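You operate a simulated robot arm through the tools that you are given. There is no shell and no other tool.

You run a simulated robot arm. Do the job below in one go: nothing can be reset, and whatever is moved stays where it is left.

Task
Level the white tube rig, then start its water.
Fine: bubble inside the ring and green knob shut before the blue knob is opened; blue knob and red wheel fully open.

It is judged by the outcome, as a careful person would: the job done as asked, and still so three seconds after it is handed in. It fails if anything else is knocked over, pushed out of place, dropped, spilled or broken.

Robot
A 7-joint arm with a two-finger parallel gripper, fixed in place. Base frame: the origin is at the foot of the arm, x ahead of it, y to its left, z up; the work surface is at about z = 900. Units: mm, rad, N and s.
With the tool pointing down near the work surface it reaches from about 280 to 720 mm from the base axis. Its first joint turns from -2.897 to 2.897 rad. Payload 1.57 kg.
The tool frame sits at the grasp point between the pads (the TCP): z along the fingers, y along the line on which they close. The tips reach 30 mm beyond it. Largest opening 80 mm; finger width 17, thickness 12; the body of the gripper, 40 by 82 mm, starts 80 mm behind the TCP.
Orientation is told as [roll, pitch, yaw] about the base's x, y, z axes, in that order, counted from this pose: with the fingers straight down and closing along the base's y, the tool's x points along the base's -x, its y along +y and its z along -z.

Tools
- The arm moves only by the tool apply_moves. Its argument "deltas" is a list of rows, each an object of numbers (a shift or turn left out is 0, a gripper value left out holds the last): "tx", "ty", "tz": the shift along the tool's x, y, z in units of 500 mm (1.0 is 500 mm); "ax", "ay", "az": the turn, a rotation vector about the tool's x, y, z in units of 60 degrees (1.0 is 60 degrees); "jaw": the gripper command, from -1 (shut) to 1 (fully open), values between in proportion. In form: [{"tx": .., "ty": .., "tz": .., "ax": .., "ay": .., "az": .., "jaw": ..}, ...]. A call has 1 to 20 rows; each row is the pose to reach, as a shift and turn from the pose commanded when the call began, along the tool's axes at that moment. A call with a number of a shift or a turn outside -1 to 1 is refused whole. Rows are played at 5 a second. More than 50 mm and 0.15 rad between two rows, or a gripper value outside its range, and nothing of the call is played. A pose out of reach is approached as far as the arm can. The call stops where the force on the tool passes 40 N (or 10 N more than at its start, if that is more) or the arm is blocked; 0.2 s more then pass. Each finger travels about 72 mm/s and halts on what it meets, pressing with about 21 N; the grip force reading is that of the motor and also rises with nothing between the fingers. The clock runs only during rows and for 0.2 s after the last one: add rows that repeat a pose to give the fingers time. It gives the time, the measured TCP pose, the force on the tool (base axes), the opening and the grip force at its end, in the units of the frame above (readings bear some noise), with the torque about the TCP (base axes, N m) and any sound that the robot's microphone picked up.
- Cameras (640 x 400 px; columns grow to the right, rows downward): "scene" is fixed at [47.4, -500.5, 1720.1]; the picture's right is [0.71, -0.71, 0.00], its down [-0.39, -0.39, -0.83] and it looks along [0.59, 0.59, -0.56] (base axes); focal length 337 px, centre (320, 200). "wrist" rides on the gripper at [72, -7, -122] in the tool frame; the picture's right is [0.09, 1.00, 0.00], its down [-0.84, 0.08, -0.54] and it looks along [-0.54, 0.05, 0.84] (tool axes); focal length 238 px, centre (320, 200). There is no depth. A picture from a camera that has moved, and an enlarged one, comes with that camera's place and axes in the base frame and with its lens.
- snapshot(camera): a new picture of that camera. The clock stands still meanwhile.
- raise_lower(by): slides the trunk up (or, below 0, down) by that many mm; the arm rides with it, the base frame stays. It gives what a move gives, with no picture.
- close_up(camera, box): a new picture of the part [left, top, right, bottom] of that camera's present view, enlarged. The clock stands still meanwhile.
- close_job(): hands the job in; it is judged then, once.

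Nothing tells you positions but the pictures and the camera data. Unless the task says otherwise, let go and move clear before handing in.

The tools are called after "Emit:" by a JSON object that holds its "api" and its "payload". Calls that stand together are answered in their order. apply_moves: Moves the arm, as the interface text tells. Its arguments: {"type":"object","properties":{"deltas":{"type":"array","items":{"type":"object","properties":{"tx":{"type":"number"},"ty":{"type":"number"},"tz":{"type":"number"},"ax":{"type":"number"},"ay":{"type":"number"},"az":{"type":"number"},"jaw":{"type":"number"}}}}},"required":["deltas"]} The other tools are called the same way: raise_lower (by) slides the trunk up or down; snapshot (camera) takes a picture; close_up (camera, box) takes an enlarged picture of a part of a camera's view; close_job () hands the job in.

At the start:

```text
clock: 0.0
ee_pos: [365.8, -55.8, 1388.0]
orientation: [0.0, 0.0, 0.0]
force: [-1.0, 0.1, 0.3]
ft_torque: [0.0, 0.01, -0.02]
finger_gap: 80.0
grasp_force: 0.1
trunk travel left (down, up): [-425.0, 55.0]
```

scene: 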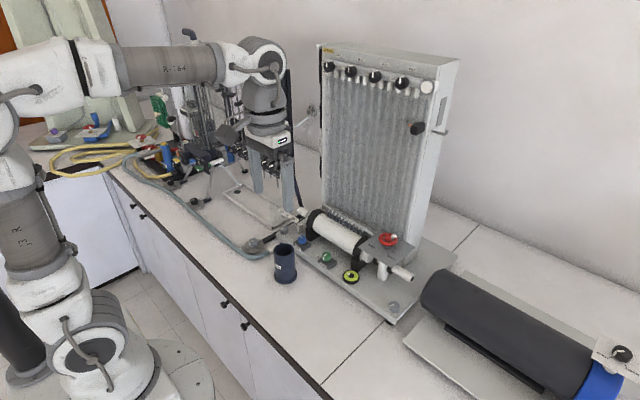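
wrist: 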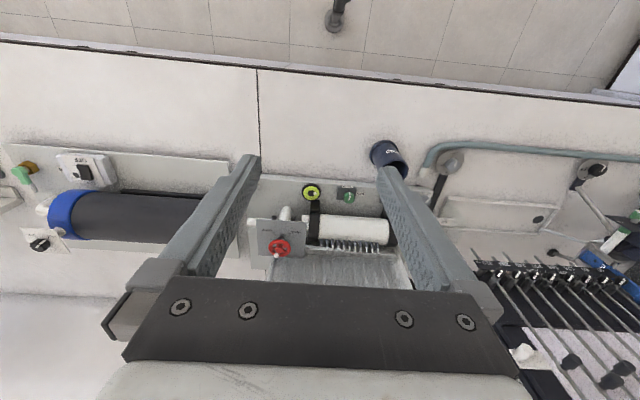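

I see a white tube rig with a red wheel, a green knob, a blue knob and a yellow-green item that may be the bubble level. I'll look closer before moving.

Emit:
{"api": "close_up", "payload": {"camera": "scene", "box": [270, 190, 470, 330]}}

Emit:
{"api": "close_up", "payload": {"camera": "wrist", "box": [230, 150, 430, 290]}}

Emit:
{"api": "close_up", "payload": {"camera": "scene", "box": [300, 30, 480, 150]}}

```text
2.86 times, centred on (370, 260) of scene
camera zoom: at [47.4, -500.5, 1720.1], right [0.71, -0.71, 0.0], down [-0.39, -0.39, -0.83], along [0.59, 0.59, -0.56], focal length 962 px, centre (177, 29)
```

zoom: 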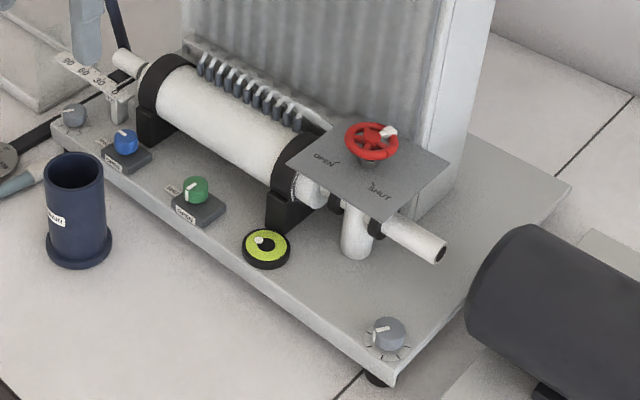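

```text
2.86 times, centred on (330, 220) of wrist
camera zoom: at [294.5, -62.9, 1509.1], right [-0.09, 1.0, 0.0], down [0.84, 0.08, 0.54], along [0.54, 0.05, -0.84], focal length 681 px, centre (291, 143)
```

zoom: 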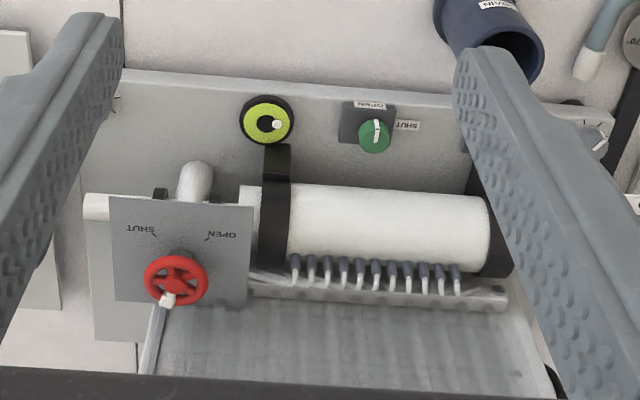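

```text
3.33 times, centred on (390, 90) of scene
camera zoom: at [47.4, -500.5, 1720.1], right [0.71, -0.71, 0.0], down [-0.39, -0.39, -0.83], along [0.59, 0.59, -0.56], focal length 1122 px, centre (87, 567)
```

zoom: 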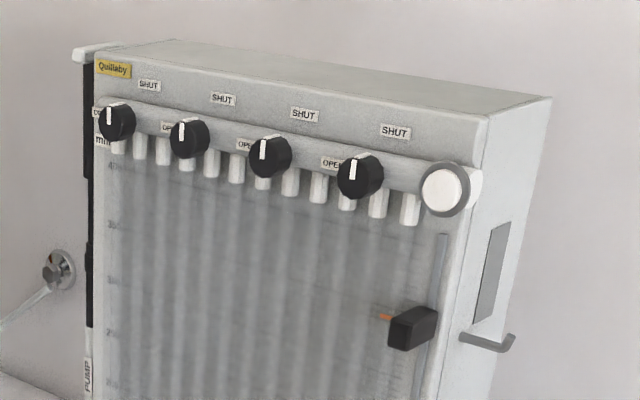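

I see grey levelling knobs at the two front corners, the vial next to the green knob, and a labelled dark cup. I'll zoom in for the knob marks and labels.

Emit:
{"api": "close_up", "payload": {"camera": "scene", "box": [335, 255, 375, 285]}}

Emit:
{"api": "close_up", "payload": {"camera": "scene", "box": [310, 240, 350, 270]}}

Emit:
{"api": "close_up", "payload": {"camera": "scene", "box": [280, 215, 330, 250]}}

Emit:
{"api": "close_up", "payload": {"camera": "scene", "box": [370, 285, 420, 325]}}

Emit:
{"api": "close_up", "payload": {"camera": "scene", "box": [355, 220, 415, 265]}}

Emit:
{"api": "close_up", "payload": {"camera": "scene", "box": [265, 235, 310, 290]}}

Emit:
{"api": "close_up", "payload": {"camera": "wrist", "box": [290, 170, 370, 220]}}

```text
13.33 times, centred on (355, 270) of scene
camera zoom: at [47.4, -500.5, 1720.1], right [0.71, -0.71, 0.0], down [-0.39, -0.39, -0.83], along [0.59, 0.59, -0.56], focal length 4488 px, centre (-147, -733)
```

zoom: 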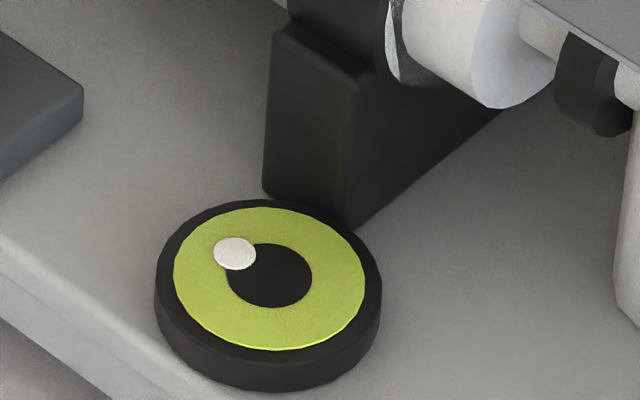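

```text
13.33 times, centred on (330, 255) of scene
camera zoom: at [47.4, -500.5, 1720.1], right [0.71, -0.71, 0.0], down [-0.39, -0.39, -0.83], along [0.59, 0.59, -0.56], focal length 4488 px, centre (187, -533)
```

zoom: 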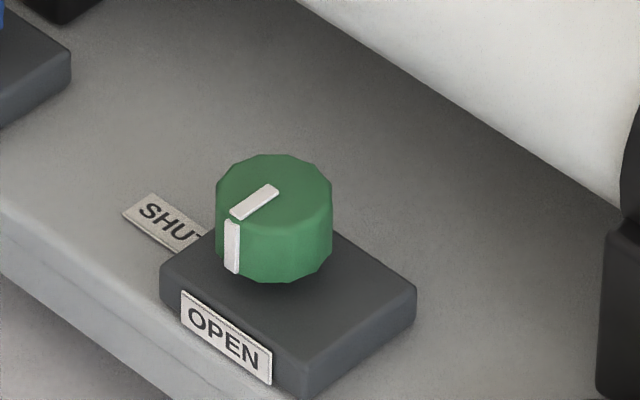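

```text
11.43 times, centred on (305, 232) of scene
camera zoom: at [47.4, -500.5, 1720.1], right [0.71, -0.71, 0.0], down [-0.39, -0.39, -0.83], along [0.59, 0.59, -0.56], focal length 3847 px, centre (491, -171)
```

zoom: 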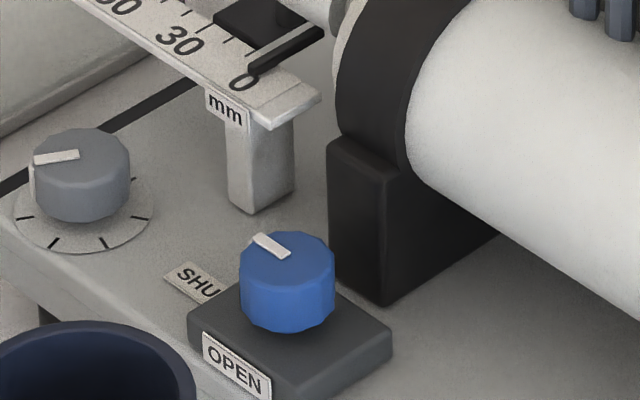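

```text
10.00 times, centred on (395, 305) of scene
camera zoom: at [47.4, -500.5, 1720.1], right [0.71, -0.71, 0.0], down [-0.39, -0.39, -0.83], along [0.59, 0.59, -0.56], focal length 3366 px, centre (-430, -850)
```

zoom: 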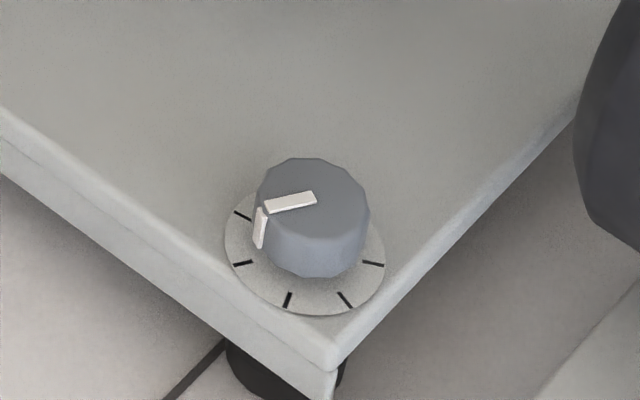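

```text
8.89 times, centred on (385, 242) of scene
camera zoom: at [47.4, -500.5, 1720.1], right [0.71, -0.71, 0.0], down [-0.39, -0.39, -0.83], along [0.59, 0.59, -0.56], focal length 2992 px, centre (-258, -178)
```

zoom: 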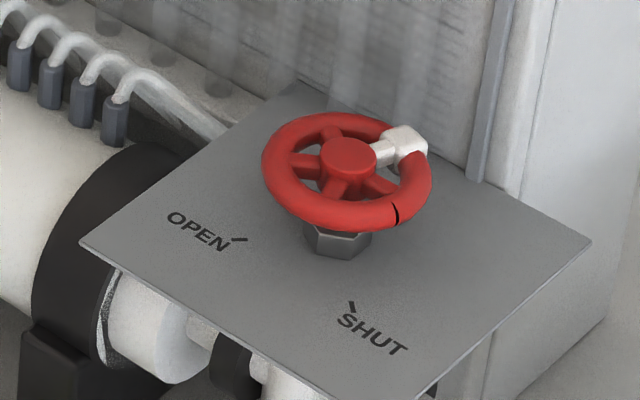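

```text
7.27 times, centred on (288, 262) of scene
camera zoom: at [47.4, -500.5, 1720.1], right [0.71, -0.71, 0.0], down [-0.39, -0.39, -0.83], along [0.59, 0.59, -0.56], focal length 2448 px, centre (556, -254)
```

zoom: 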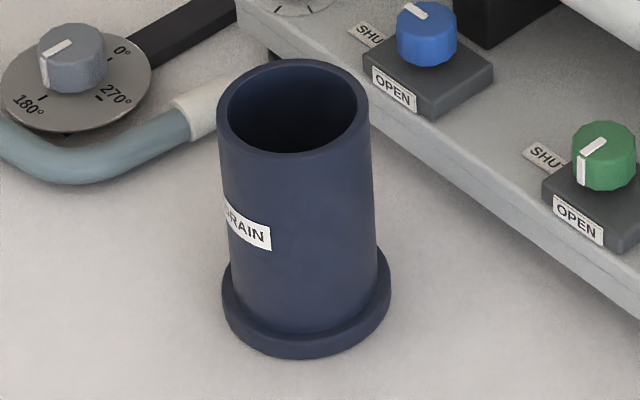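

```text
8.00 times, centred on (330, 195) of wrist
camera zoom: at [294.5, -62.9, 1509.1], right [-0.09, 1.0, 0.0], down [0.84, 0.08, 0.54], along [0.54, 0.05, -0.84], focal length 1907 px, centre (240, 240)
```

zoom: 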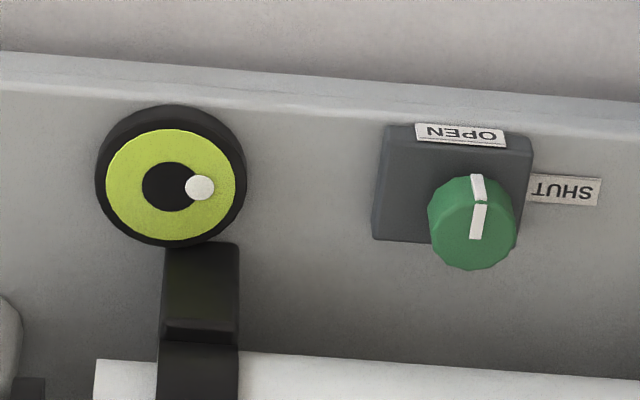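

Triangulating from both cameras puts the parts at about these positions: green knob (619, 43, 984), blue knob (620, 156), levelling knobs (618, -216) and (620, 253), and red wheel (698, -121, 1102). The bubble sits toward +y. I'll move above the right levelling knob to look closer.

Emit:
{"api": "apply_moves", "payload": {"deltas": [{"tx": -0.038, "ty": -0.046, "tz": 0.054}, {"tx": -0.077, "ty": -0.091, "tz": 0.107}, {"tx": -0.115, "ty": -0.137, "tz": 0.161}, {"tx": -0.153, "ty": -0.183, "tz": 0.215}, {"tx": -0.191, "ty": -0.229, "tz": 0.269}, {"tx": -0.23, "ty": -0.274, "tz": 0.322}, {"tx": -0.268, "ty": -0.32, "tz": 0.376}, {"tx": -0.268, "ty": -0.32, "tz": 0.376}]}}

Emit:
{"api": "snapshot", "payload": {"camera": "wrist"}}

Emit:
{"api": "snapshot", "payload": {"camera": "scene"}}

```text
clock: 1.8
ee_pos: [499.7, -218.8, 1199.6]
orientation: [-0.001, 0.0, 0.001]
force: [-0.5, -0.4, -0.3]
ft_torque: [0.0, 0.02, -0.03]
finger_gap: 79.9
grasp_force: 0.0
trunk travel left (down, up): [-425.0, 55.0]
```

```text
taken
camera wrist: at [428.4, -225.7, 1320.9], right [-0.09, 1.0, 0.0], down [0.84, 0.08, 0.54], along [0.54, 0.05, -0.84], focal length 238 px, centre (320, 200)
```

wrist: 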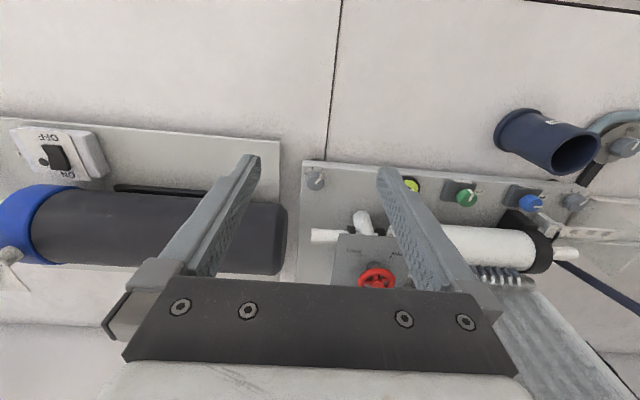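

```text
taken
```

scene: 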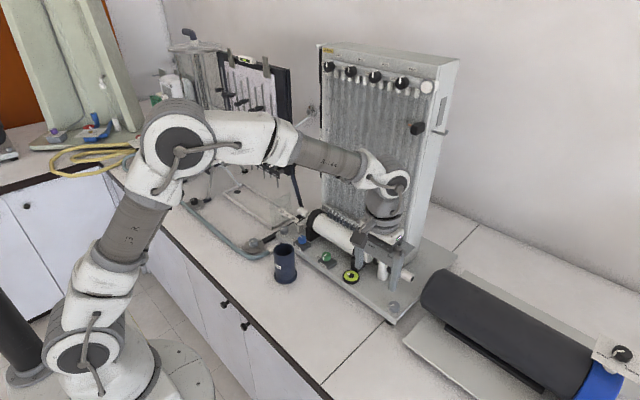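

Emit:
{"api": "close_up", "payload": {"camera": "wrist", "box": [290, 150, 370, 200]}}

Emit:
{"api": "close_up", "payload": {"camera": "wrist", "box": [300, 200, 430, 290]}}

Emit:
{"api": "close_up", "payload": {"camera": "wrist", "box": [430, 160, 630, 280]}}

```text
8.00 times, centred on (330, 175) of wrist
camera zoom: at [428.4, -225.7, 1320.9], right [-0.09, 1.0, 0.0], down [0.84, 0.08, 0.54], along [0.54, 0.05, -0.84], focal length 1907 px, centre (240, 400)
```

zoom: 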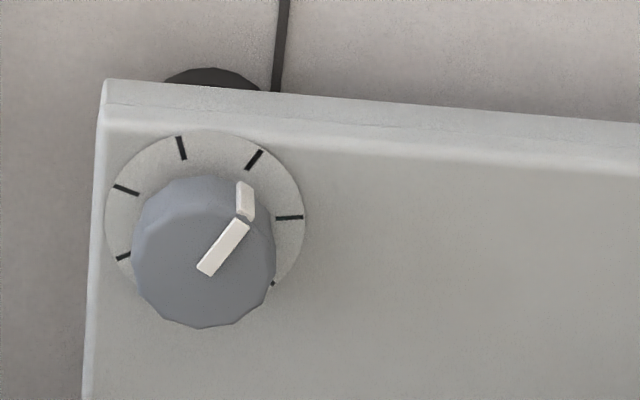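

```text
4.44 times, centred on (365, 245) of wrist
camera zoom: at [428.4, -225.7, 1320.9], right [-0.09, 1.0, 0.0], down [0.84, 0.08, 0.54], along [0.54, 0.05, -0.84], focal length 1059 px, centre (120, 0)
```

zoom: 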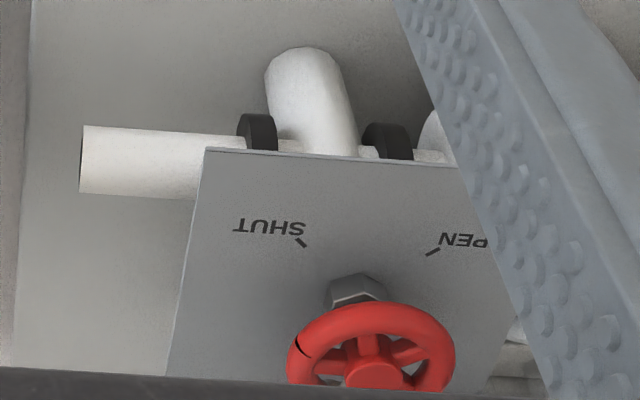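

```text
3.20 times, centred on (530, 220) of wrist
camera zoom: at [428.4, -225.7, 1320.9], right [-0.09, 1.0, 0.0], down [0.84, 0.08, 0.54], along [0.54, 0.05, -0.84], focal length 763 px, centre (-352, 136)
```

zoom: 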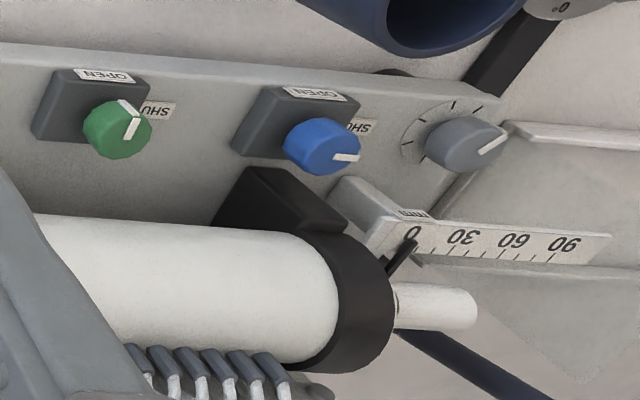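

The right levelling knob top is at about (620, -215, 968), 30 mm in diameter. The wheel's plate has a corner at about (641, -180, 1070), so I'll approach with the hand yawed by about 50° to keep the gripper body clear of it.

Emit:
{"api": "apply_moves", "payload": {"deltas": [{"tx": -0.035, "ty": 0.0, "tz": 0.02, "az": -0.12, "jaw": 0.25}, {"tx": -0.07, "ty": 0.0, "tz": 0.04, "az": -0.24, "jaw": 0.25}, {"tx": -0.104, "ty": 0.001, "tz": 0.06, "az": -0.36, "jaw": 0.25}, {"tx": -0.138, "ty": 0.001, "tz": 0.08, "az": -0.48, "jaw": 0.25}, {"tx": -0.172, "ty": 0.001, "tz": 0.1, "az": -0.6, "jaw": 0.25}, {"tx": -0.207, "ty": 0.001, "tz": 0.12, "az": -0.72, "jaw": 0.25}, {"tx": -0.241, "ty": 0.001, "tz": 0.14, "az": -0.833, "jaw": 0.25}, {"tx": -0.241, "ty": 0.001, "tz": 0.14, "az": -0.833, "jaw": 0.25}, {"tx": -0.241, "ty": 0.001, "tz": 0.14, "az": -0.833, "jaw": 0.25}]}}

Emit:
{"api": "snapshot", "payload": {"camera": "wrist"}}

Emit:
{"api": "snapshot", "payload": {"camera": "scene"}}

```text
clock: 3.8
ee_pos: [620.2, -215.8, 1129.3]
orientation: [0.001, 0.0, 0.872]
force: [0.3, 0.0, 0.3]
ft_torque: [0.02, 0.02, 0.04]
finger_gap: 50.0
grasp_force: 0.0
trunk travel left (down, up): [-425.0, 55.0]
```

```text
taken
camera wrist: at [580.2, -274.6, 1251.4], right [-0.82, 0.57, 0.0], down [0.48, 0.69, 0.54], along [0.31, 0.45, -0.84], focal length 238 px, centre (320, 200)
```

wrist: 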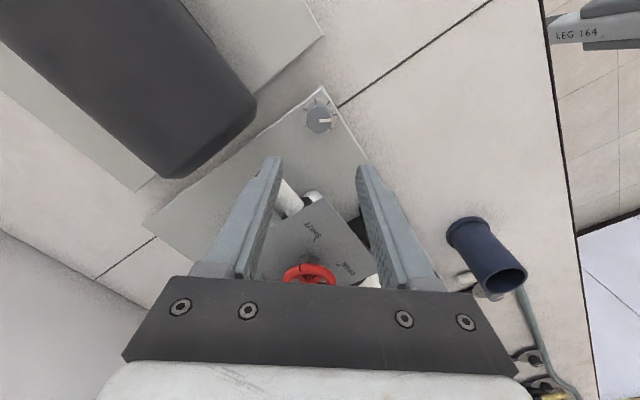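

```text
taken
```

scene: 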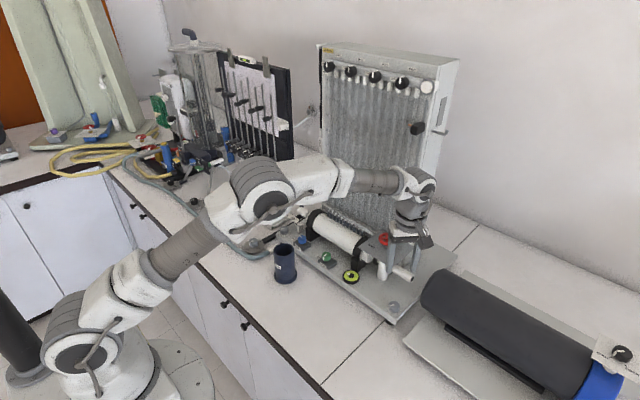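

Emit:
{"api": "close_up", "payload": {"camera": "wrist", "box": [280, 80, 360, 130]}}

Emit:
{"api": "close_up", "payload": {"camera": "scene", "box": [340, 220, 420, 320]}}

```text
8.00 times, centred on (320, 105) of wrist
camera zoom: at [580.2, -274.6, 1251.4], right [-0.82, 0.57, 0.0], down [0.48, 0.69, 0.54], along [0.31, 0.45, -0.84], focal length 1907 px, centre (320, 960)
```

zoom: 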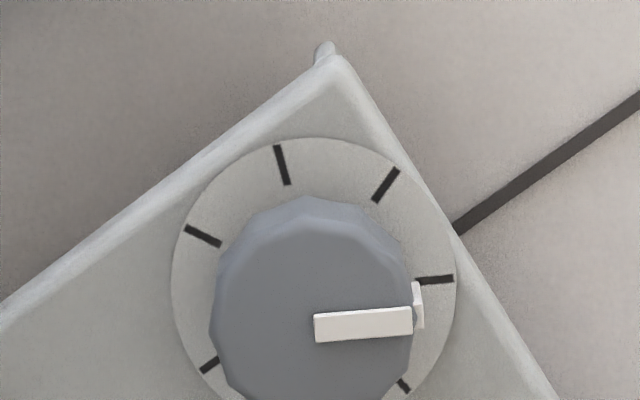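

```text
4.00 times, centred on (380, 270) of scene
camera zoom: at [47.4, -500.5, 1720.1], right [0.71, -0.71, 0.0], down [-0.39, -0.39, -0.83], along [0.59, 0.59, -0.56], focal length 1346 px, centre (80, -80)
```

zoom: 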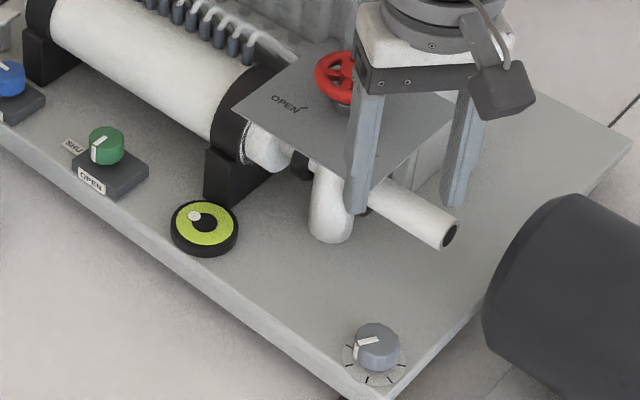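

The fingers line up over the right knob. I'll descend and close on it.

Emit:
{"api": "apply_moves", "payload": {"deltas": [{"ty": -0.003, "tz": 0.07, "jaw": 0.25}, {"ty": -0.003, "tz": 0.14, "jaw": 0.25}, {"ty": -0.003, "tz": 0.2, "jaw": 0.25}, {"ty": -0.003, "tz": 0.25, "jaw": 0.25}, {"ty": -0.003, "tz": 0.275, "jaw": 0.25}, {"ty": -0.003, "tz": 0.291, "jaw": 0.25}, {"ty": -0.003, "tz": 0.291, "jaw": 0.25}]}}

Emit:
{"api": "close_up", "payload": {"camera": "scene", "box": [340, 220, 420, 320]}}

Emit:
{"api": "snapshot", "payload": {"camera": "wrist"}}

```text
clock: 5.4
ee_pos: [622.6, -216.9, 983.2]
orientation: [-0.002, -0.001, 0.874]
force: [-2.1, -2.5, -0.6]
ft_torque: [0.23, -0.16, 0.02]
finger_gap: 49.8
grasp_force: 0.1
trunk travel left (down, up): [-425.0, 55.0]
```

```text
4.00 times, centred on (380, 270) of scene
camera zoom: at [47.4, -500.5, 1720.1], right [0.71, -0.71, 0.0], down [-0.39, -0.39, -0.83], along [0.59, 0.59, -0.56], focal length 1346 px, centre (80, -80)
```

zoom: 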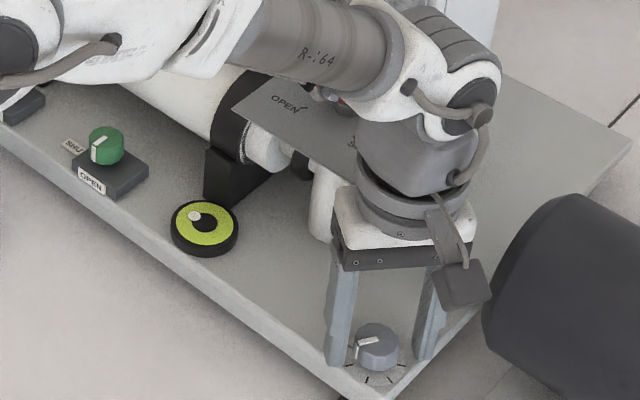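

```text
taken
camera wrist: at [581.4, -276.6, 1104.6], right [-0.82, 0.57, 0.0], down [0.48, 0.69, 0.54], along [0.31, 0.45, -0.84], focal length 238 px, centre (320, 200)
```

wrist: 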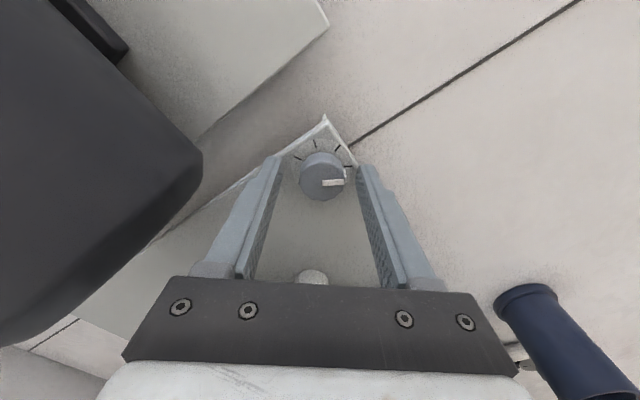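

Fingers straddle the knob. I'll close on it and check forces.

Emit:
{"api": "apply_moves", "payload": {"deltas": [{"jaw": 0.25}, {"jaw": -0.1}, {"jaw": -0.5}, {"jaw": -0.5}, {"jaw": -0.5}]}}

Emit:
{"api": "close_up", "payload": {"camera": "scene", "box": [340, 220, 420, 320]}}

Emit:
{"api": "close_up", "payload": {"camera": "scene", "box": [335, 255, 375, 285]}}

```text
clock: 6.6
ee_pos: [621.3, -215.7, 982.5]
orientation: [0.002, 0.001, 0.871]
force: [-12.0, 1.7, -1.0]
ft_torque: [0.17, 0.26, -0.05]
finger_gap: 29.1
grasp_force: 38.8
trunk travel left (down, up): [-425.0, 55.0]
```

```text
4.00 times, centred on (380, 270) of scene
camera zoom: at [47.4, -500.5, 1720.1], right [0.71, -0.71, 0.0], down [-0.39, -0.39, -0.83], along [0.59, 0.59, -0.56], focal length 1346 px, centre (80, -80)
```

zoom: 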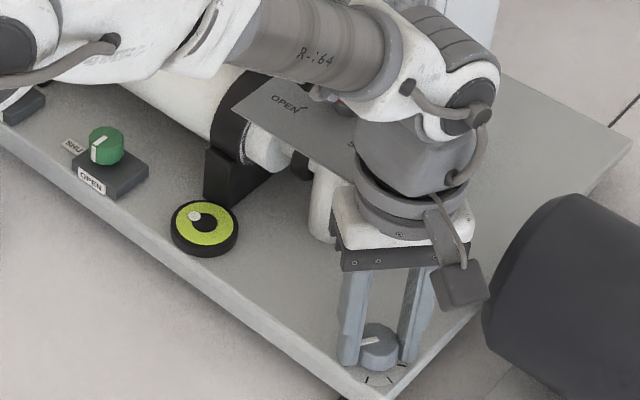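

```text
13.33 times, centred on (355, 270) of scene
camera zoom: at [47.4, -500.5, 1720.1], right [0.71, -0.71, 0.0], down [-0.39, -0.39, -0.83], along [0.59, 0.59, -0.56], focal length 4488 px, centre (-147, -733)
```

zoom: 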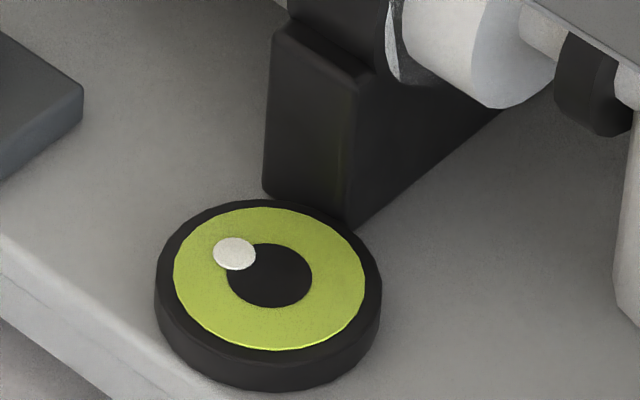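

The knob is gripped (29 mm) with a slight side load, and the bubble hasn't changed. I'll ease the side load and test-turn the knob 25° counter-clockwise.

Emit:
{"api": "apply_moves", "payload": {"deltas": [{"ty": 0.003, "jaw": -0.5}, {"ty": 0.003, "az": -0.08, "jaw": -0.5}, {"ty": 0.003, "az": -0.16, "jaw": -0.5}, {"ty": 0.003, "az": -0.24, "jaw": -0.5}, {"ty": 0.003, "az": -0.32, "jaw": -0.5}, {"ty": 0.003, "az": -0.4167, "jaw": -0.5}, {"ty": 0.003, "az": -0.4167, "jaw": -0.5}]}}

Emit:
{"api": "close_up", "payload": {"camera": "scene", "box": [335, 255, 375, 285]}}

Emit:
{"api": "close_up", "payload": {"camera": "scene", "box": [340, 220, 420, 320]}}

```text
clock: 8.2
ee_pos: [621.1, -216.0, 983.0]
orientation: [-0.001, -0.001, 1.307]
force: [6.0, -8.7, -11.9]
ft_torque: [-0.28, -0.1, 0.0]
finger_gap: 29.4
grasp_force: 38.8
trunk travel left (down, up): [-425.0, 55.0]
```

```text
13.33 times, centred on (355, 270) of scene
camera zoom: at [47.4, -500.5, 1720.1], right [0.71, -0.71, 0.0], down [-0.39, -0.39, -0.83], along [0.59, 0.59, -0.56], focal length 4488 px, centre (-147, -733)
```

zoom: 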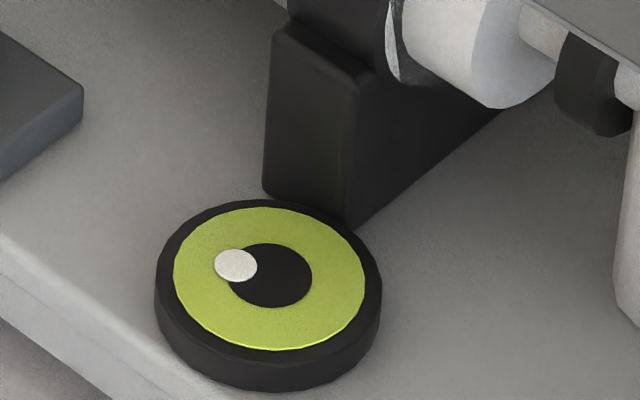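

```text
4.00 times, centred on (380, 270) of scene
camera zoom: at [47.4, -500.5, 1720.1], right [0.71, -0.71, 0.0], down [-0.39, -0.39, -0.83], along [0.59, 0.59, -0.56], focal length 1346 px, centre (80, -80)
```

zoom: 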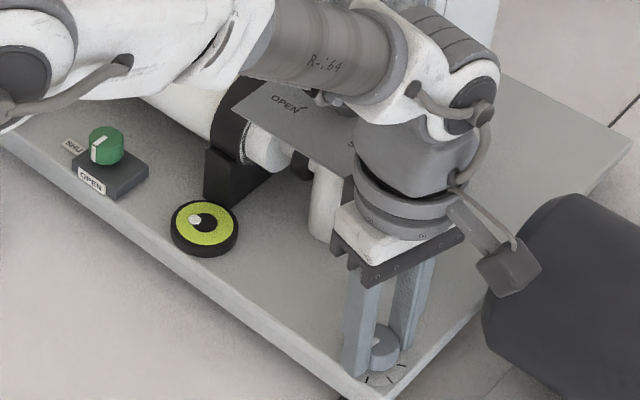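

A 25° counter-clockwise turn moved the bubble the right way, toward −y and −x. By my estimate, another 16° here plus about 34° on the left knob will centre it.

Emit:
{"api": "apply_moves", "payload": {"deltas": [{"az": -0.07, "jaw": -0.5}, {"az": -0.14, "jaw": -0.5}, {"az": -0.21, "jaw": -0.5}, {"az": -0.267, "jaw": -0.5}, {"az": -0.267, "jaw": -0.5}, {"az": -0.267, "jaw": -0.2}, {"az": -0.267, "jaw": 0.25}, {"az": -0.267, "jaw": 0.25}]}}

Emit:
{"api": "close_up", "payload": {"camera": "scene", "box": [335, 255, 375, 285]}}

Emit:
{"api": "close_up", "payload": {"camera": "scene", "box": [340, 220, 420, 320]}}

```text
clock: 10.0
ee_pos: [619.9, -214.1, 984.6]
orientation: [0.0, -0.001, 1.588]
force: [0.6, -0.5, -0.4]
ft_torque: [0.0, 0.03, 0.02]
finger_gap: 50.0
grasp_force: 0.1
trunk travel left (down, up): [-425.0, 55.0]
```

```text
13.33 times, centred on (355, 270) of scene
camera zoom: at [47.4, -500.5, 1720.1], right [0.71, -0.71, 0.0], down [-0.39, -0.39, -0.83], along [0.59, 0.59, -0.56], focal length 4488 px, centre (-147, -733)
```

zoom: 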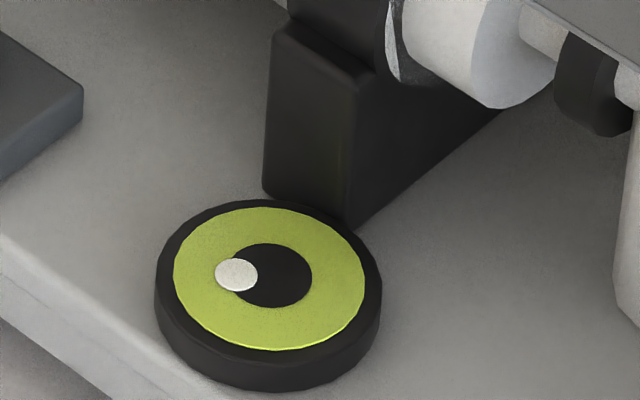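

```text
4.00 times, centred on (380, 270) of scene
camera zoom: at [47.4, -500.5, 1720.1], right [0.71, -0.71, 0.0], down [-0.39, -0.39, -0.83], along [0.59, 0.59, -0.56], focal length 1346 px, centre (80, -80)
```

zoom: 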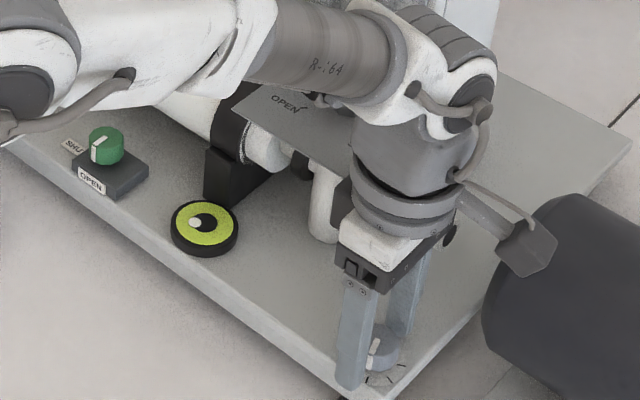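

The bubble is now level along the combined axis, as predicted. I'll retreat upward and travel to the left levelling knob.

Emit:
{"api": "apply_moves", "payload": {"deltas": [{"tz": -0.06, "jaw": 0.25}, {"tz": -0.14, "jaw": 0.25}, {"tz": -0.22, "jaw": 0.25}, {"tz": -0.3, "jaw": 0.25}, {"tx": -0.06, "ty": 0.06, "tz": -0.32, "az": 0.12, "jaw": 0.25}, {"tx": -0.14, "ty": 0.12, "tz": -0.32, "az": 0.24, "jaw": 0.25}, {"tx": -0.22, "ty": 0.16, "tz": -0.32, "az": 0.36, "jaw": 0.25}, {"tx": -0.3, "ty": 0.18, "tz": -0.32, "az": 0.48, "jaw": 0.25}, {"tx": -0.38, "ty": 0.2, "tz": -0.32, "az": 0.6, "jaw": 0.25}, {"tx": -0.46, "ty": 0.2, "tz": -0.32, "az": 0.72, "jaw": 0.25}, {"tx": -0.54, "ty": 0.2, "tz": -0.32, "az": 0.76, "jaw": 0.25}]}}

```text
clock: 12.4
ee_pos: [515.3, 51.0, 1142.3]
orientation: [0.0, 0.0, 0.791]
force: [0.6, -0.7, -0.8]
ft_torque: [0.01, 0.04, -0.01]
finger_gap: 50.0
grasp_force: 0.0
trunk travel left (down, up): [-425.0, 55.0]
```

Emit:
{"api": "apply_moves", "payload": {"deltas": [{"tx": -0.051, "ty": 0.044, "tz": -0.003, "az": 0.126, "jaw": 0.25}, {"tx": -0.102, "ty": 0.088, "tz": -0.006, "az": 0.252, "jaw": 0.25}, {"tx": -0.153, "ty": 0.131, "tz": -0.009, "az": 0.378, "jaw": 0.25}, {"tx": -0.204, "ty": 0.175, "tz": -0.012, "az": 0.504, "jaw": 0.25}, {"tx": -0.255, "ty": 0.218, "tz": -0.014, "az": 0.63, "jaw": 0.25}, {"tx": -0.306, "ty": 0.262, "tz": -0.016, "az": 0.755, "jaw": 0.25}, {"tx": -0.306, "ty": 0.262, "tz": -0.016, "az": 0.755, "jaw": 0.25}, {"tx": -0.306, "ty": 0.262, "tz": -0.016, "az": 0.755, "jaw": 0.25}]}}

Emit:
{"api": "snapshot", "payload": {"camera": "wrist"}}

Emit:
{"api": "close_up", "payload": {"camera": "wrist", "box": [260, 110, 420, 210]}}

Emit:
{"api": "snapshot", "payload": {"camera": "scene"}}

```text
clock: 14.2
ee_pos: [530.0, 252.5, 1151.3]
orientation: [0.001, 0.001, 0.0]
force: [0.1, -0.1, 0.0]
ft_torque: [0.02, -0.01, 0.0]
finger_gap: 50.0
grasp_force: 0.1
trunk travel left (down, up): [-425.0, 55.0]
```

```text
taken
camera wrist: at [457.7, 245.2, 1274.2], right [-0.09, 1.0, 0.0], down [0.84, 0.08, 0.54], along [0.54, 0.05, -0.84], focal length 238 px, centre (320, 200)
```

wrist: 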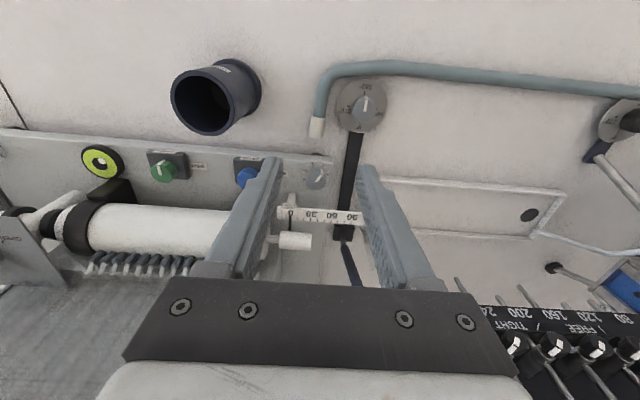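

```text
4.00 times, centred on (340, 160) of wrist
camera zoom: at [457.7, 245.2, 1274.2], right [-0.09, 1.0, 0.0], down [0.84, 0.08, 0.54], along [0.54, 0.05, -0.84], focal length 953 px, centre (240, 360)
```

zoom: 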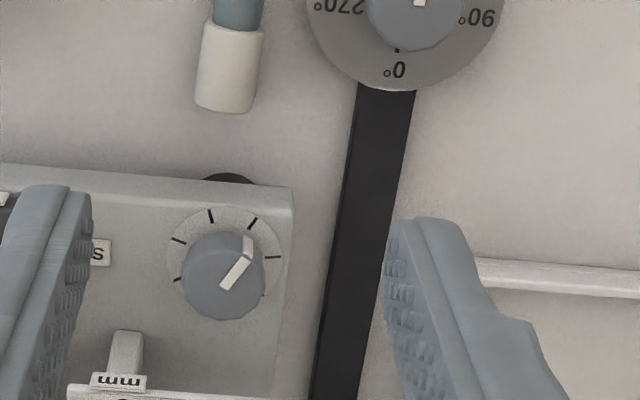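

```text
taken
```

scene: 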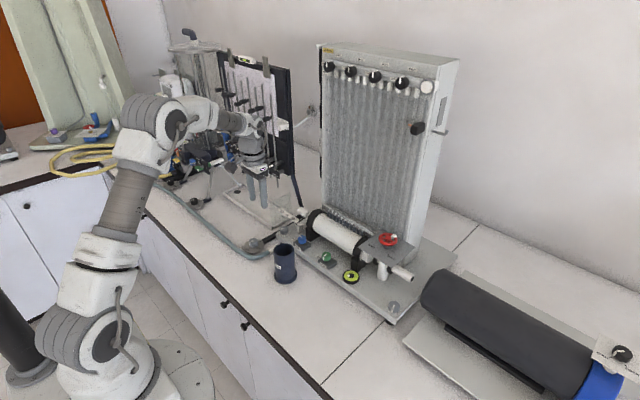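

The left knob top is at about (620, 253, 968), with the ruler just behind it, so I'll turn it in small strokes near yaw 0. Clockwise should lower this foot.

Emit:
{"api": "apply_moves", "payload": {"deltas": [{"tx": -0.06, "ty": 0.0, "tz": 0.0, "az": -0.05, "jaw": 0.05}, {"tx": -0.12, "ty": 0.001, "tz": 0.02, "az": -0.1, "jaw": 0.05}, {"tx": -0.18, "ty": 0.001, "tz": 0.07, "az": -0.15, "jaw": 0.05}, {"tx": -0.18, "ty": 0.001, "tz": 0.14, "az": -0.15, "jaw": 0.05}, {"tx": -0.18, "ty": 0.001, "tz": 0.17, "az": -0.15, "jaw": 0.05}, {"tx": -0.18, "ty": 0.001, "tz": 0.17, "az": -0.15, "jaw": 0.05}]}}

Emit:
{"api": "snapshot", "payload": {"camera": "wrist"}}

Emit:
{"api": "close_up", "payload": {"camera": "scene", "box": [250, 170, 330, 260]}}

```text
clock: 15.6
ee_pos: [619.9, 256.6, 1067.2]
orientation: [-0.001, -0.001, 0.16]
force: [0.4, 0.4, -0.5]
ft_torque: [-0.01, 0.0, 0.0]
finger_gap: 42.1
grasp_force: 0.1
trunk travel left (down, up): [-425.0, 55.0]
```

```text
taken
camera wrist: at [549.2, 237.7, 1189.4], right [-0.25, 0.97, 0.0], down [0.81, 0.21, 0.54], along [0.52, 0.13, -0.84], focal length 238 px, centre (320, 200)
```

wrist: 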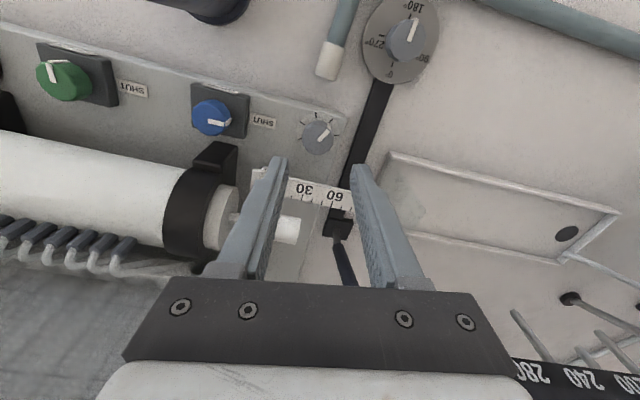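

```text
4.44 times, centred on (290, 215) of scene
camera zoom: at [47.4, -500.5, 1720.1], right [0.71, -0.71, 0.0], down [-0.39, -0.39, -0.83], along [0.59, 0.59, -0.56], focal length 1496 px, centre (453, 133)
```

zoom: 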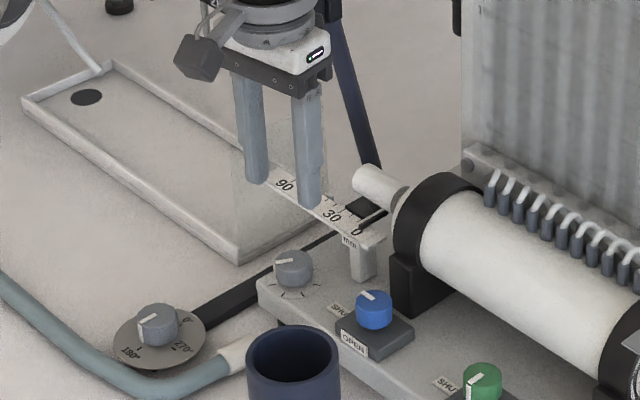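

Emit:
{"api": "close_up", "payload": {"camera": "wrist", "box": [240, 100, 400, 220]}}

```text
3.33 times, centred on (320, 160) of wrist
camera zoom: at [549.2, 237.7, 1189.4], right [-0.25, 0.97, 0.0], down [0.81, 0.21, 0.54], along [0.52, 0.13, -0.84], focal length 794 px, centre (320, 333)
```

zoom: 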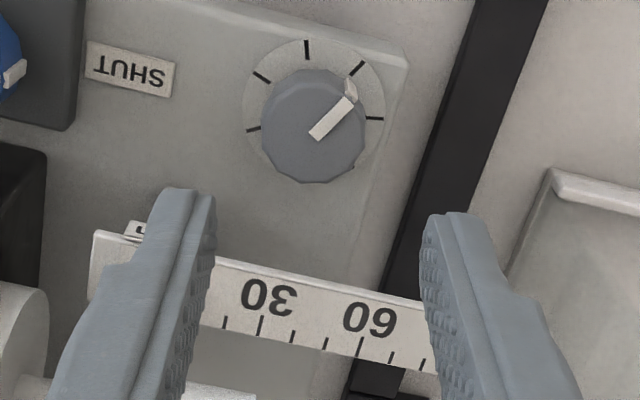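

The knob is 2.5 mm off toward −y, and the ruler turns out lower and further back than I thought. I'll correct, yaw to 17°, descend and grip.

Emit:
{"api": "apply_moves", "payload": {"deltas": [{"tx": 0.0, "ty": -0.005, "tz": 0.03, "az": -0.07, "jaw": 0.05}, {"tx": 0.0, "ty": -0.005, "tz": 0.08, "az": -0.13, "jaw": 0.05}, {"tx": 0.0, "ty": -0.005, "tz": 0.13, "az": -0.13, "jaw": 0.05}, {"tx": 0.0, "ty": -0.005, "tz": 0.155, "az": -0.13, "jaw": 0.05}, {"tx": 0.0, "ty": -0.005, "tz": 0.166, "az": -0.13, "jaw": 0.05}, {"tx": 0.0, "ty": -0.005, "tz": 0.166, "az": -0.13, "jaw": 0.05}]}}

Emit:
{"api": "close_up", "payload": {"camera": "wrist", "box": [240, 120, 400, 240]}}

Emit:
{"api": "close_up", "payload": {"camera": "scene", "box": [250, 170, 330, 260]}}

```text
clock: 17.0
ee_pos: [620.3, 251.4, 983.0]
orientation: [0.0, -0.001, 0.294]
force: [-0.6, -0.2, 0.0]
ft_torque: [0.0, 0.0, 0.01]
finger_gap: 41.9
grasp_force: 0.0
trunk travel left (down, up): [-425.0, 55.0]
```

```text
3.33 times, centred on (320, 180) of wrist
camera zoom: at [554.5, 224.2, 1105.1], right [-0.38, 0.93, 0.0], down [0.78, 0.32, 0.54], along [0.5, 0.2, -0.84], focal length 794 px, centre (320, 267)
```

zoom: 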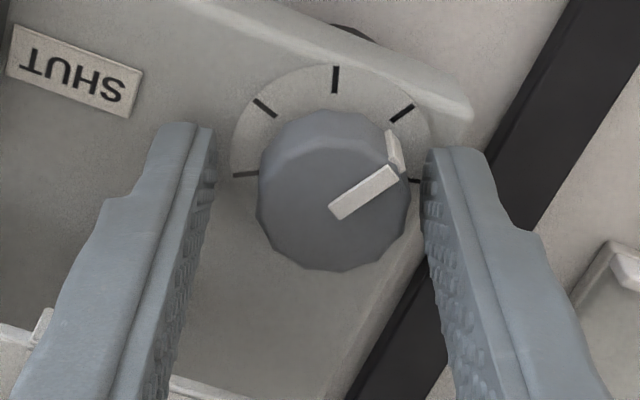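

```text
4.44 times, centred on (290, 215) of scene
camera zoom: at [47.4, -500.5, 1720.1], right [0.71, -0.71, 0.0], down [-0.39, -0.39, -0.83], along [0.59, 0.59, -0.56], focal length 1496 px, centre (453, 133)
```

zoom: 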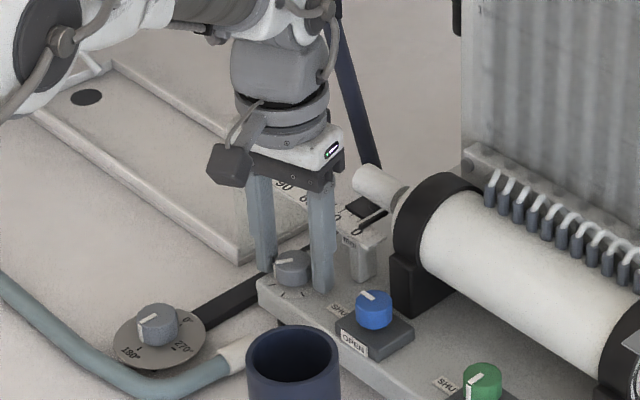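

Emit:
{"api": "apply_moves", "payload": {"deltas": [{"ty": 0.004, "jaw": 0.05}, {"ty": 0.004, "jaw": -0.2}, {"ty": 0.004, "jaw": -0.5}, {"ty": 0.004, "jaw": -0.5}, {"ty": 0.004, "jaw": -0.5}]}}

Emit:
{"api": "close_up", "payload": {"camera": "scene", "box": [335, 255, 375, 285]}}

```text
clock: 18.2
ee_pos: [619.8, 254.5, 982.1]
orientation: [0.0, -0.002, 0.296]
force: [0.4, 2.4, 0.2]
ft_torque: [0.03, -0.01, 0.0]
finger_gap: 29.0
grasp_force: 38.9
trunk travel left (down, up): [-425.0, 55.0]
```

```text
13.33 times, centred on (355, 270) of scene
camera zoom: at [47.4, -500.5, 1720.1], right [0.71, -0.71, 0.0], down [-0.39, -0.39, -0.83], along [0.59, 0.59, -0.56], focal length 4488 px, centre (-147, -733)
```

zoom: 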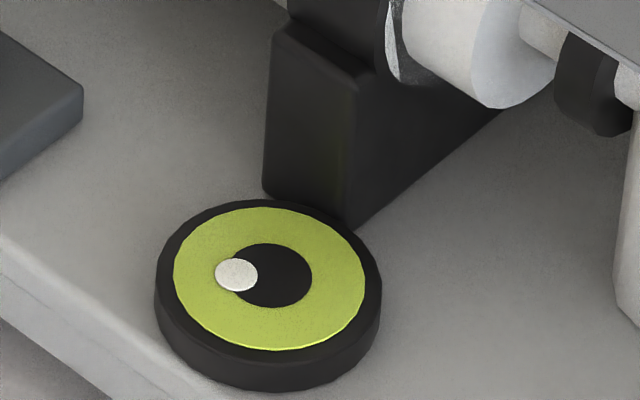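

The left knob is gripped with little side force. I'll turn it clockwise 20° and check the bubble.

Emit:
{"api": "apply_moves", "payload": {"deltas": [{"az": 0.085, "jaw": -0.5}, {"az": 0.17, "jaw": -0.5}, {"az": 0.255, "jaw": -0.5}, {"az": 0.333, "jaw": -0.5}, {"az": 0.333, "jaw": -0.5}]}}

Emit:
{"api": "close_up", "payload": {"camera": "scene", "box": [335, 255, 375, 285]}}

```text
clock: 19.4
ee_pos: [621.1, 256.2, 983.0]
orientation: [0.001, -0.001, -0.056]
force: [3.8, 10.5, -2.6]
ft_torque: [0.26, -0.91, 0.0]
finger_gap: 28.7
grasp_force: 38.8
trunk travel left (down, up): [-425.0, 55.0]
```

```text
13.33 times, centred on (355, 270) of scene
camera zoom: at [47.4, -500.5, 1720.1], right [0.71, -0.71, 0.0], down [-0.39, -0.39, -0.83], along [0.59, 0.59, -0.56], focal length 4488 px, centre (-147, -733)
```

zoom: 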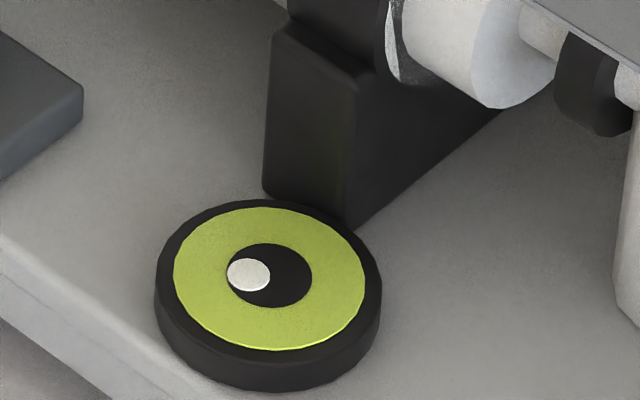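

Clockwise is right; the bubble moved 12 px and needs about 19 px more. I'll relieve the side force and turn a further 28°.

Emit:
{"api": "apply_moves", "payload": {"deltas": [{"ty": 0.002, "jaw": -0.5}, {"ty": 0.002, "az": 0.08, "jaw": -0.5}, {"ty": 0.002, "az": 0.16, "jaw": -0.5}, {"ty": 0.002, "az": 0.24, "jaw": -0.5}, {"ty": 0.002, "az": 0.24, "jaw": -0.5}]}}

Emit:
{"api": "close_up", "payload": {"camera": "scene", "box": [335, 255, 375, 285]}}

Emit:
{"api": "close_up", "payload": {"camera": "scene", "box": [250, 170, 330, 260]}}

```text
clock: 20.6
ee_pos: [621.2, 255.6, 983.1]
orientation: [0.0, 0.001, -0.306]
force: [6.4, 5.1, 2.4]
ft_torque: [0.25, 0.4, 0.04]
finger_gap: 28.9
grasp_force: 38.4
trunk travel left (down, up): [-425.0, 55.0]
```

```text
13.33 times, centred on (355, 270) of scene
camera zoom: at [47.4, -500.5, 1720.1], right [0.71, -0.71, 0.0], down [-0.39, -0.39, -0.83], along [0.59, 0.59, -0.56], focal length 4488 px, centre (-147, -733)
```

zoom: 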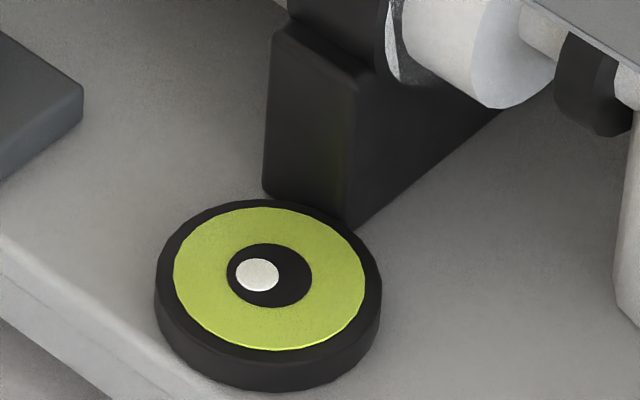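

```text
4.44 times, centred on (290, 215) of scene
camera zoom: at [47.4, -500.5, 1720.1], right [0.71, -0.71, 0.0], down [-0.39, -0.39, -0.83], along [0.59, 0.59, -0.56], focal length 1496 px, centre (453, 133)
```

zoom: 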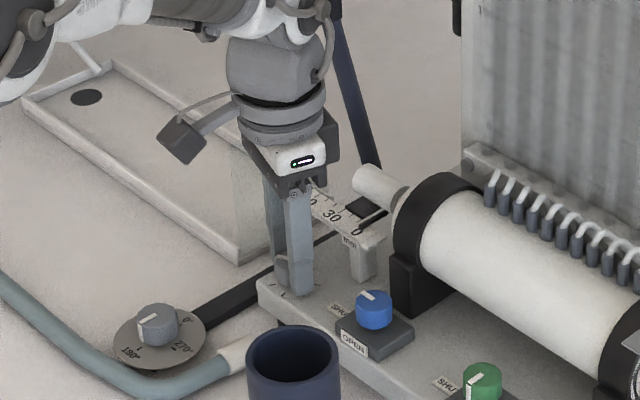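

Nearly centred: about 11 px to go. One more 16° stroke, then release.

Emit:
{"api": "apply_moves", "payload": {"deltas": [{"az": 0.09, "jaw": -0.5}, {"az": 0.18, "jaw": -0.5}, {"az": 0.27, "jaw": -0.5}, {"az": 0.27, "jaw": -0.5}, {"az": 0.27, "jaw": -0.2}, {"az": 0.27, "jaw": 0.05}, {"az": 0.27, "jaw": 0.05}]}}

Emit:
{"api": "close_up", "payload": {"camera": "scene", "box": [335, 255, 375, 285]}}

Emit:
{"api": "close_up", "payload": {"camera": "scene", "box": [250, 170, 330, 260]}}

```text
clock: 22.2
ee_pos: [620.8, 255.0, 983.5]
orientation: [-0.001, 0.002, -0.587]
force: [-0.5, 1.2, -0.3]
ft_torque: [-0.01, -0.01, 0.01]
finger_gap: 41.8
grasp_force: 0.0
trunk travel left (down, up): [-425.0, 55.0]
```

```text
13.33 times, centred on (355, 270) of scene
camera zoom: at [47.4, -500.5, 1720.1], right [0.71, -0.71, 0.0], down [-0.39, -0.39, -0.83], along [0.59, 0.59, -0.56], focal length 4488 px, centre (-147, -733)
```

zoom: 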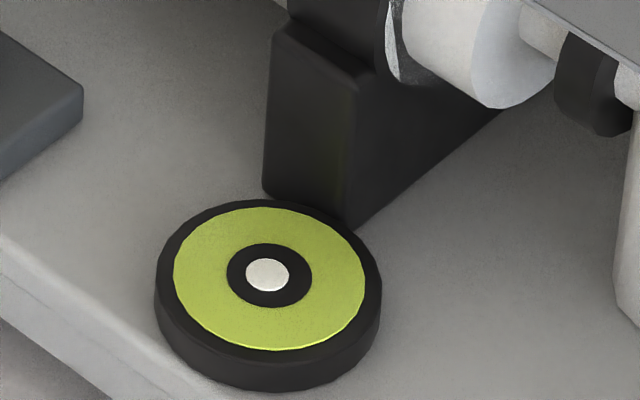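

```text
4.44 times, centred on (290, 215) of scene
camera zoom: at [47.4, -500.5, 1720.1], right [0.71, -0.71, 0.0], down [-0.39, -0.39, -0.83], along [0.59, 0.59, -0.56], focal length 1496 px, centre (453, 133)
```

zoom: 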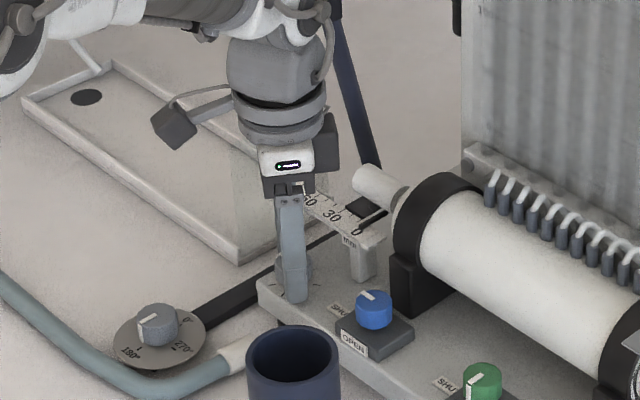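

The bubble is now centred in the ring. Next is the green knob: I'll lift, travel to view it, and keep clear of the cup.

Emit:
{"api": "apply_moves", "payload": {"deltas": [{"tz": -0.06, "jaw": 0.05}, {"tz": -0.14, "jaw": 0.05}, {"tz": -0.22, "jaw": 0.05}, {"tz": -0.28, "jaw": 0.05}, {"tx": -0.028, "ty": -0.066, "tz": -0.28, "az": -0.093, "jaw": 0.05}, {"tx": -0.056, "ty": -0.132, "tz": -0.28, "az": -0.187, "jaw": 0.05}, {"tx": -0.084, "ty": -0.198, "tz": -0.28, "az": -0.28, "jaw": 0.05}, {"tx": -0.112, "ty": -0.265, "tz": -0.28, "az": -0.373, "jaw": 0.05}, {"tx": -0.14, "ty": -0.331, "tz": -0.28, "az": -0.467, "jaw": 0.05}, {"tx": -0.168, "ty": -0.397, "tz": -0.28, "az": -0.56, "jaw": 0.05}, {"tx": -0.168, "ty": -0.397, "tz": -0.28, "az": -0.56, "jaw": 0.05}]}}

Emit:
{"api": "snapshot", "payload": {"camera": "wrist"}}

Emit:
{"api": "close_up", "payload": {"camera": "wrist", "box": [230, 110, 450, 250]}}

Emit:
{"api": "snapshot", "payload": {"camera": "scene"}}

```text
clock: 24.6
ee_pos: [579.9, 43.2, 1124.8]
orientation: [0.0, -0.001, -0.001]
force: [0.4, 0.1, -0.5]
ft_torque: [0.02, -0.01, 0.0]
finger_gap: 42.0
grasp_force: 0.0
trunk travel left (down, up): [-425.0, 55.0]
```

```text
taken
camera wrist: at [507.7, 35.8, 1246.7], right [-0.09, 1.0, 0.0], down [0.84, 0.08, 0.54], along [0.54, 0.05, -0.84], focal length 238 px, centre (320, 200)
```

wrist: 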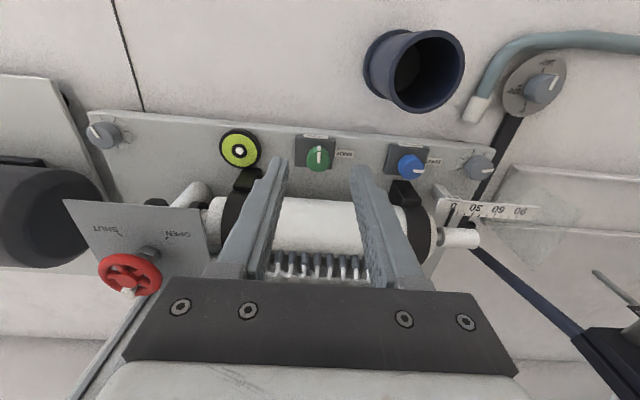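

```text
2.86 times, centred on (340, 180) of wrist
camera zoom: at [507.7, 35.8, 1246.7], right [-0.09, 1.0, 0.0], down [0.84, 0.08, 0.54], along [0.54, 0.05, -0.84], focal length 681 px, centre (263, 257)
```

zoom: 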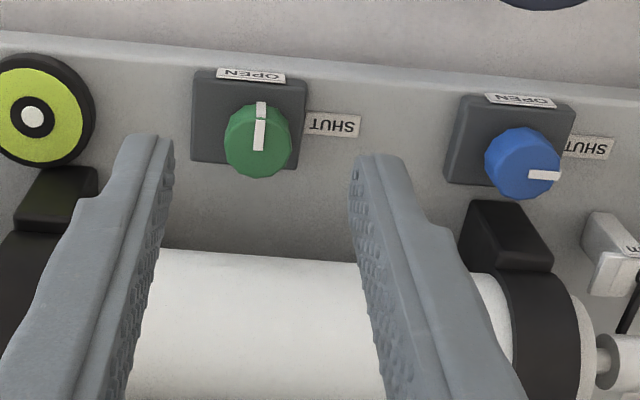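

```text
taken
```

scene: 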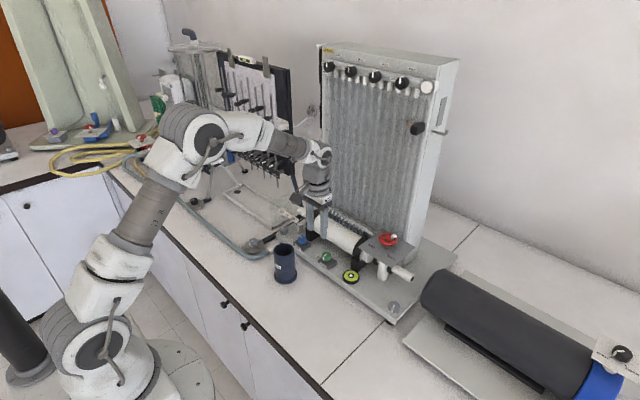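

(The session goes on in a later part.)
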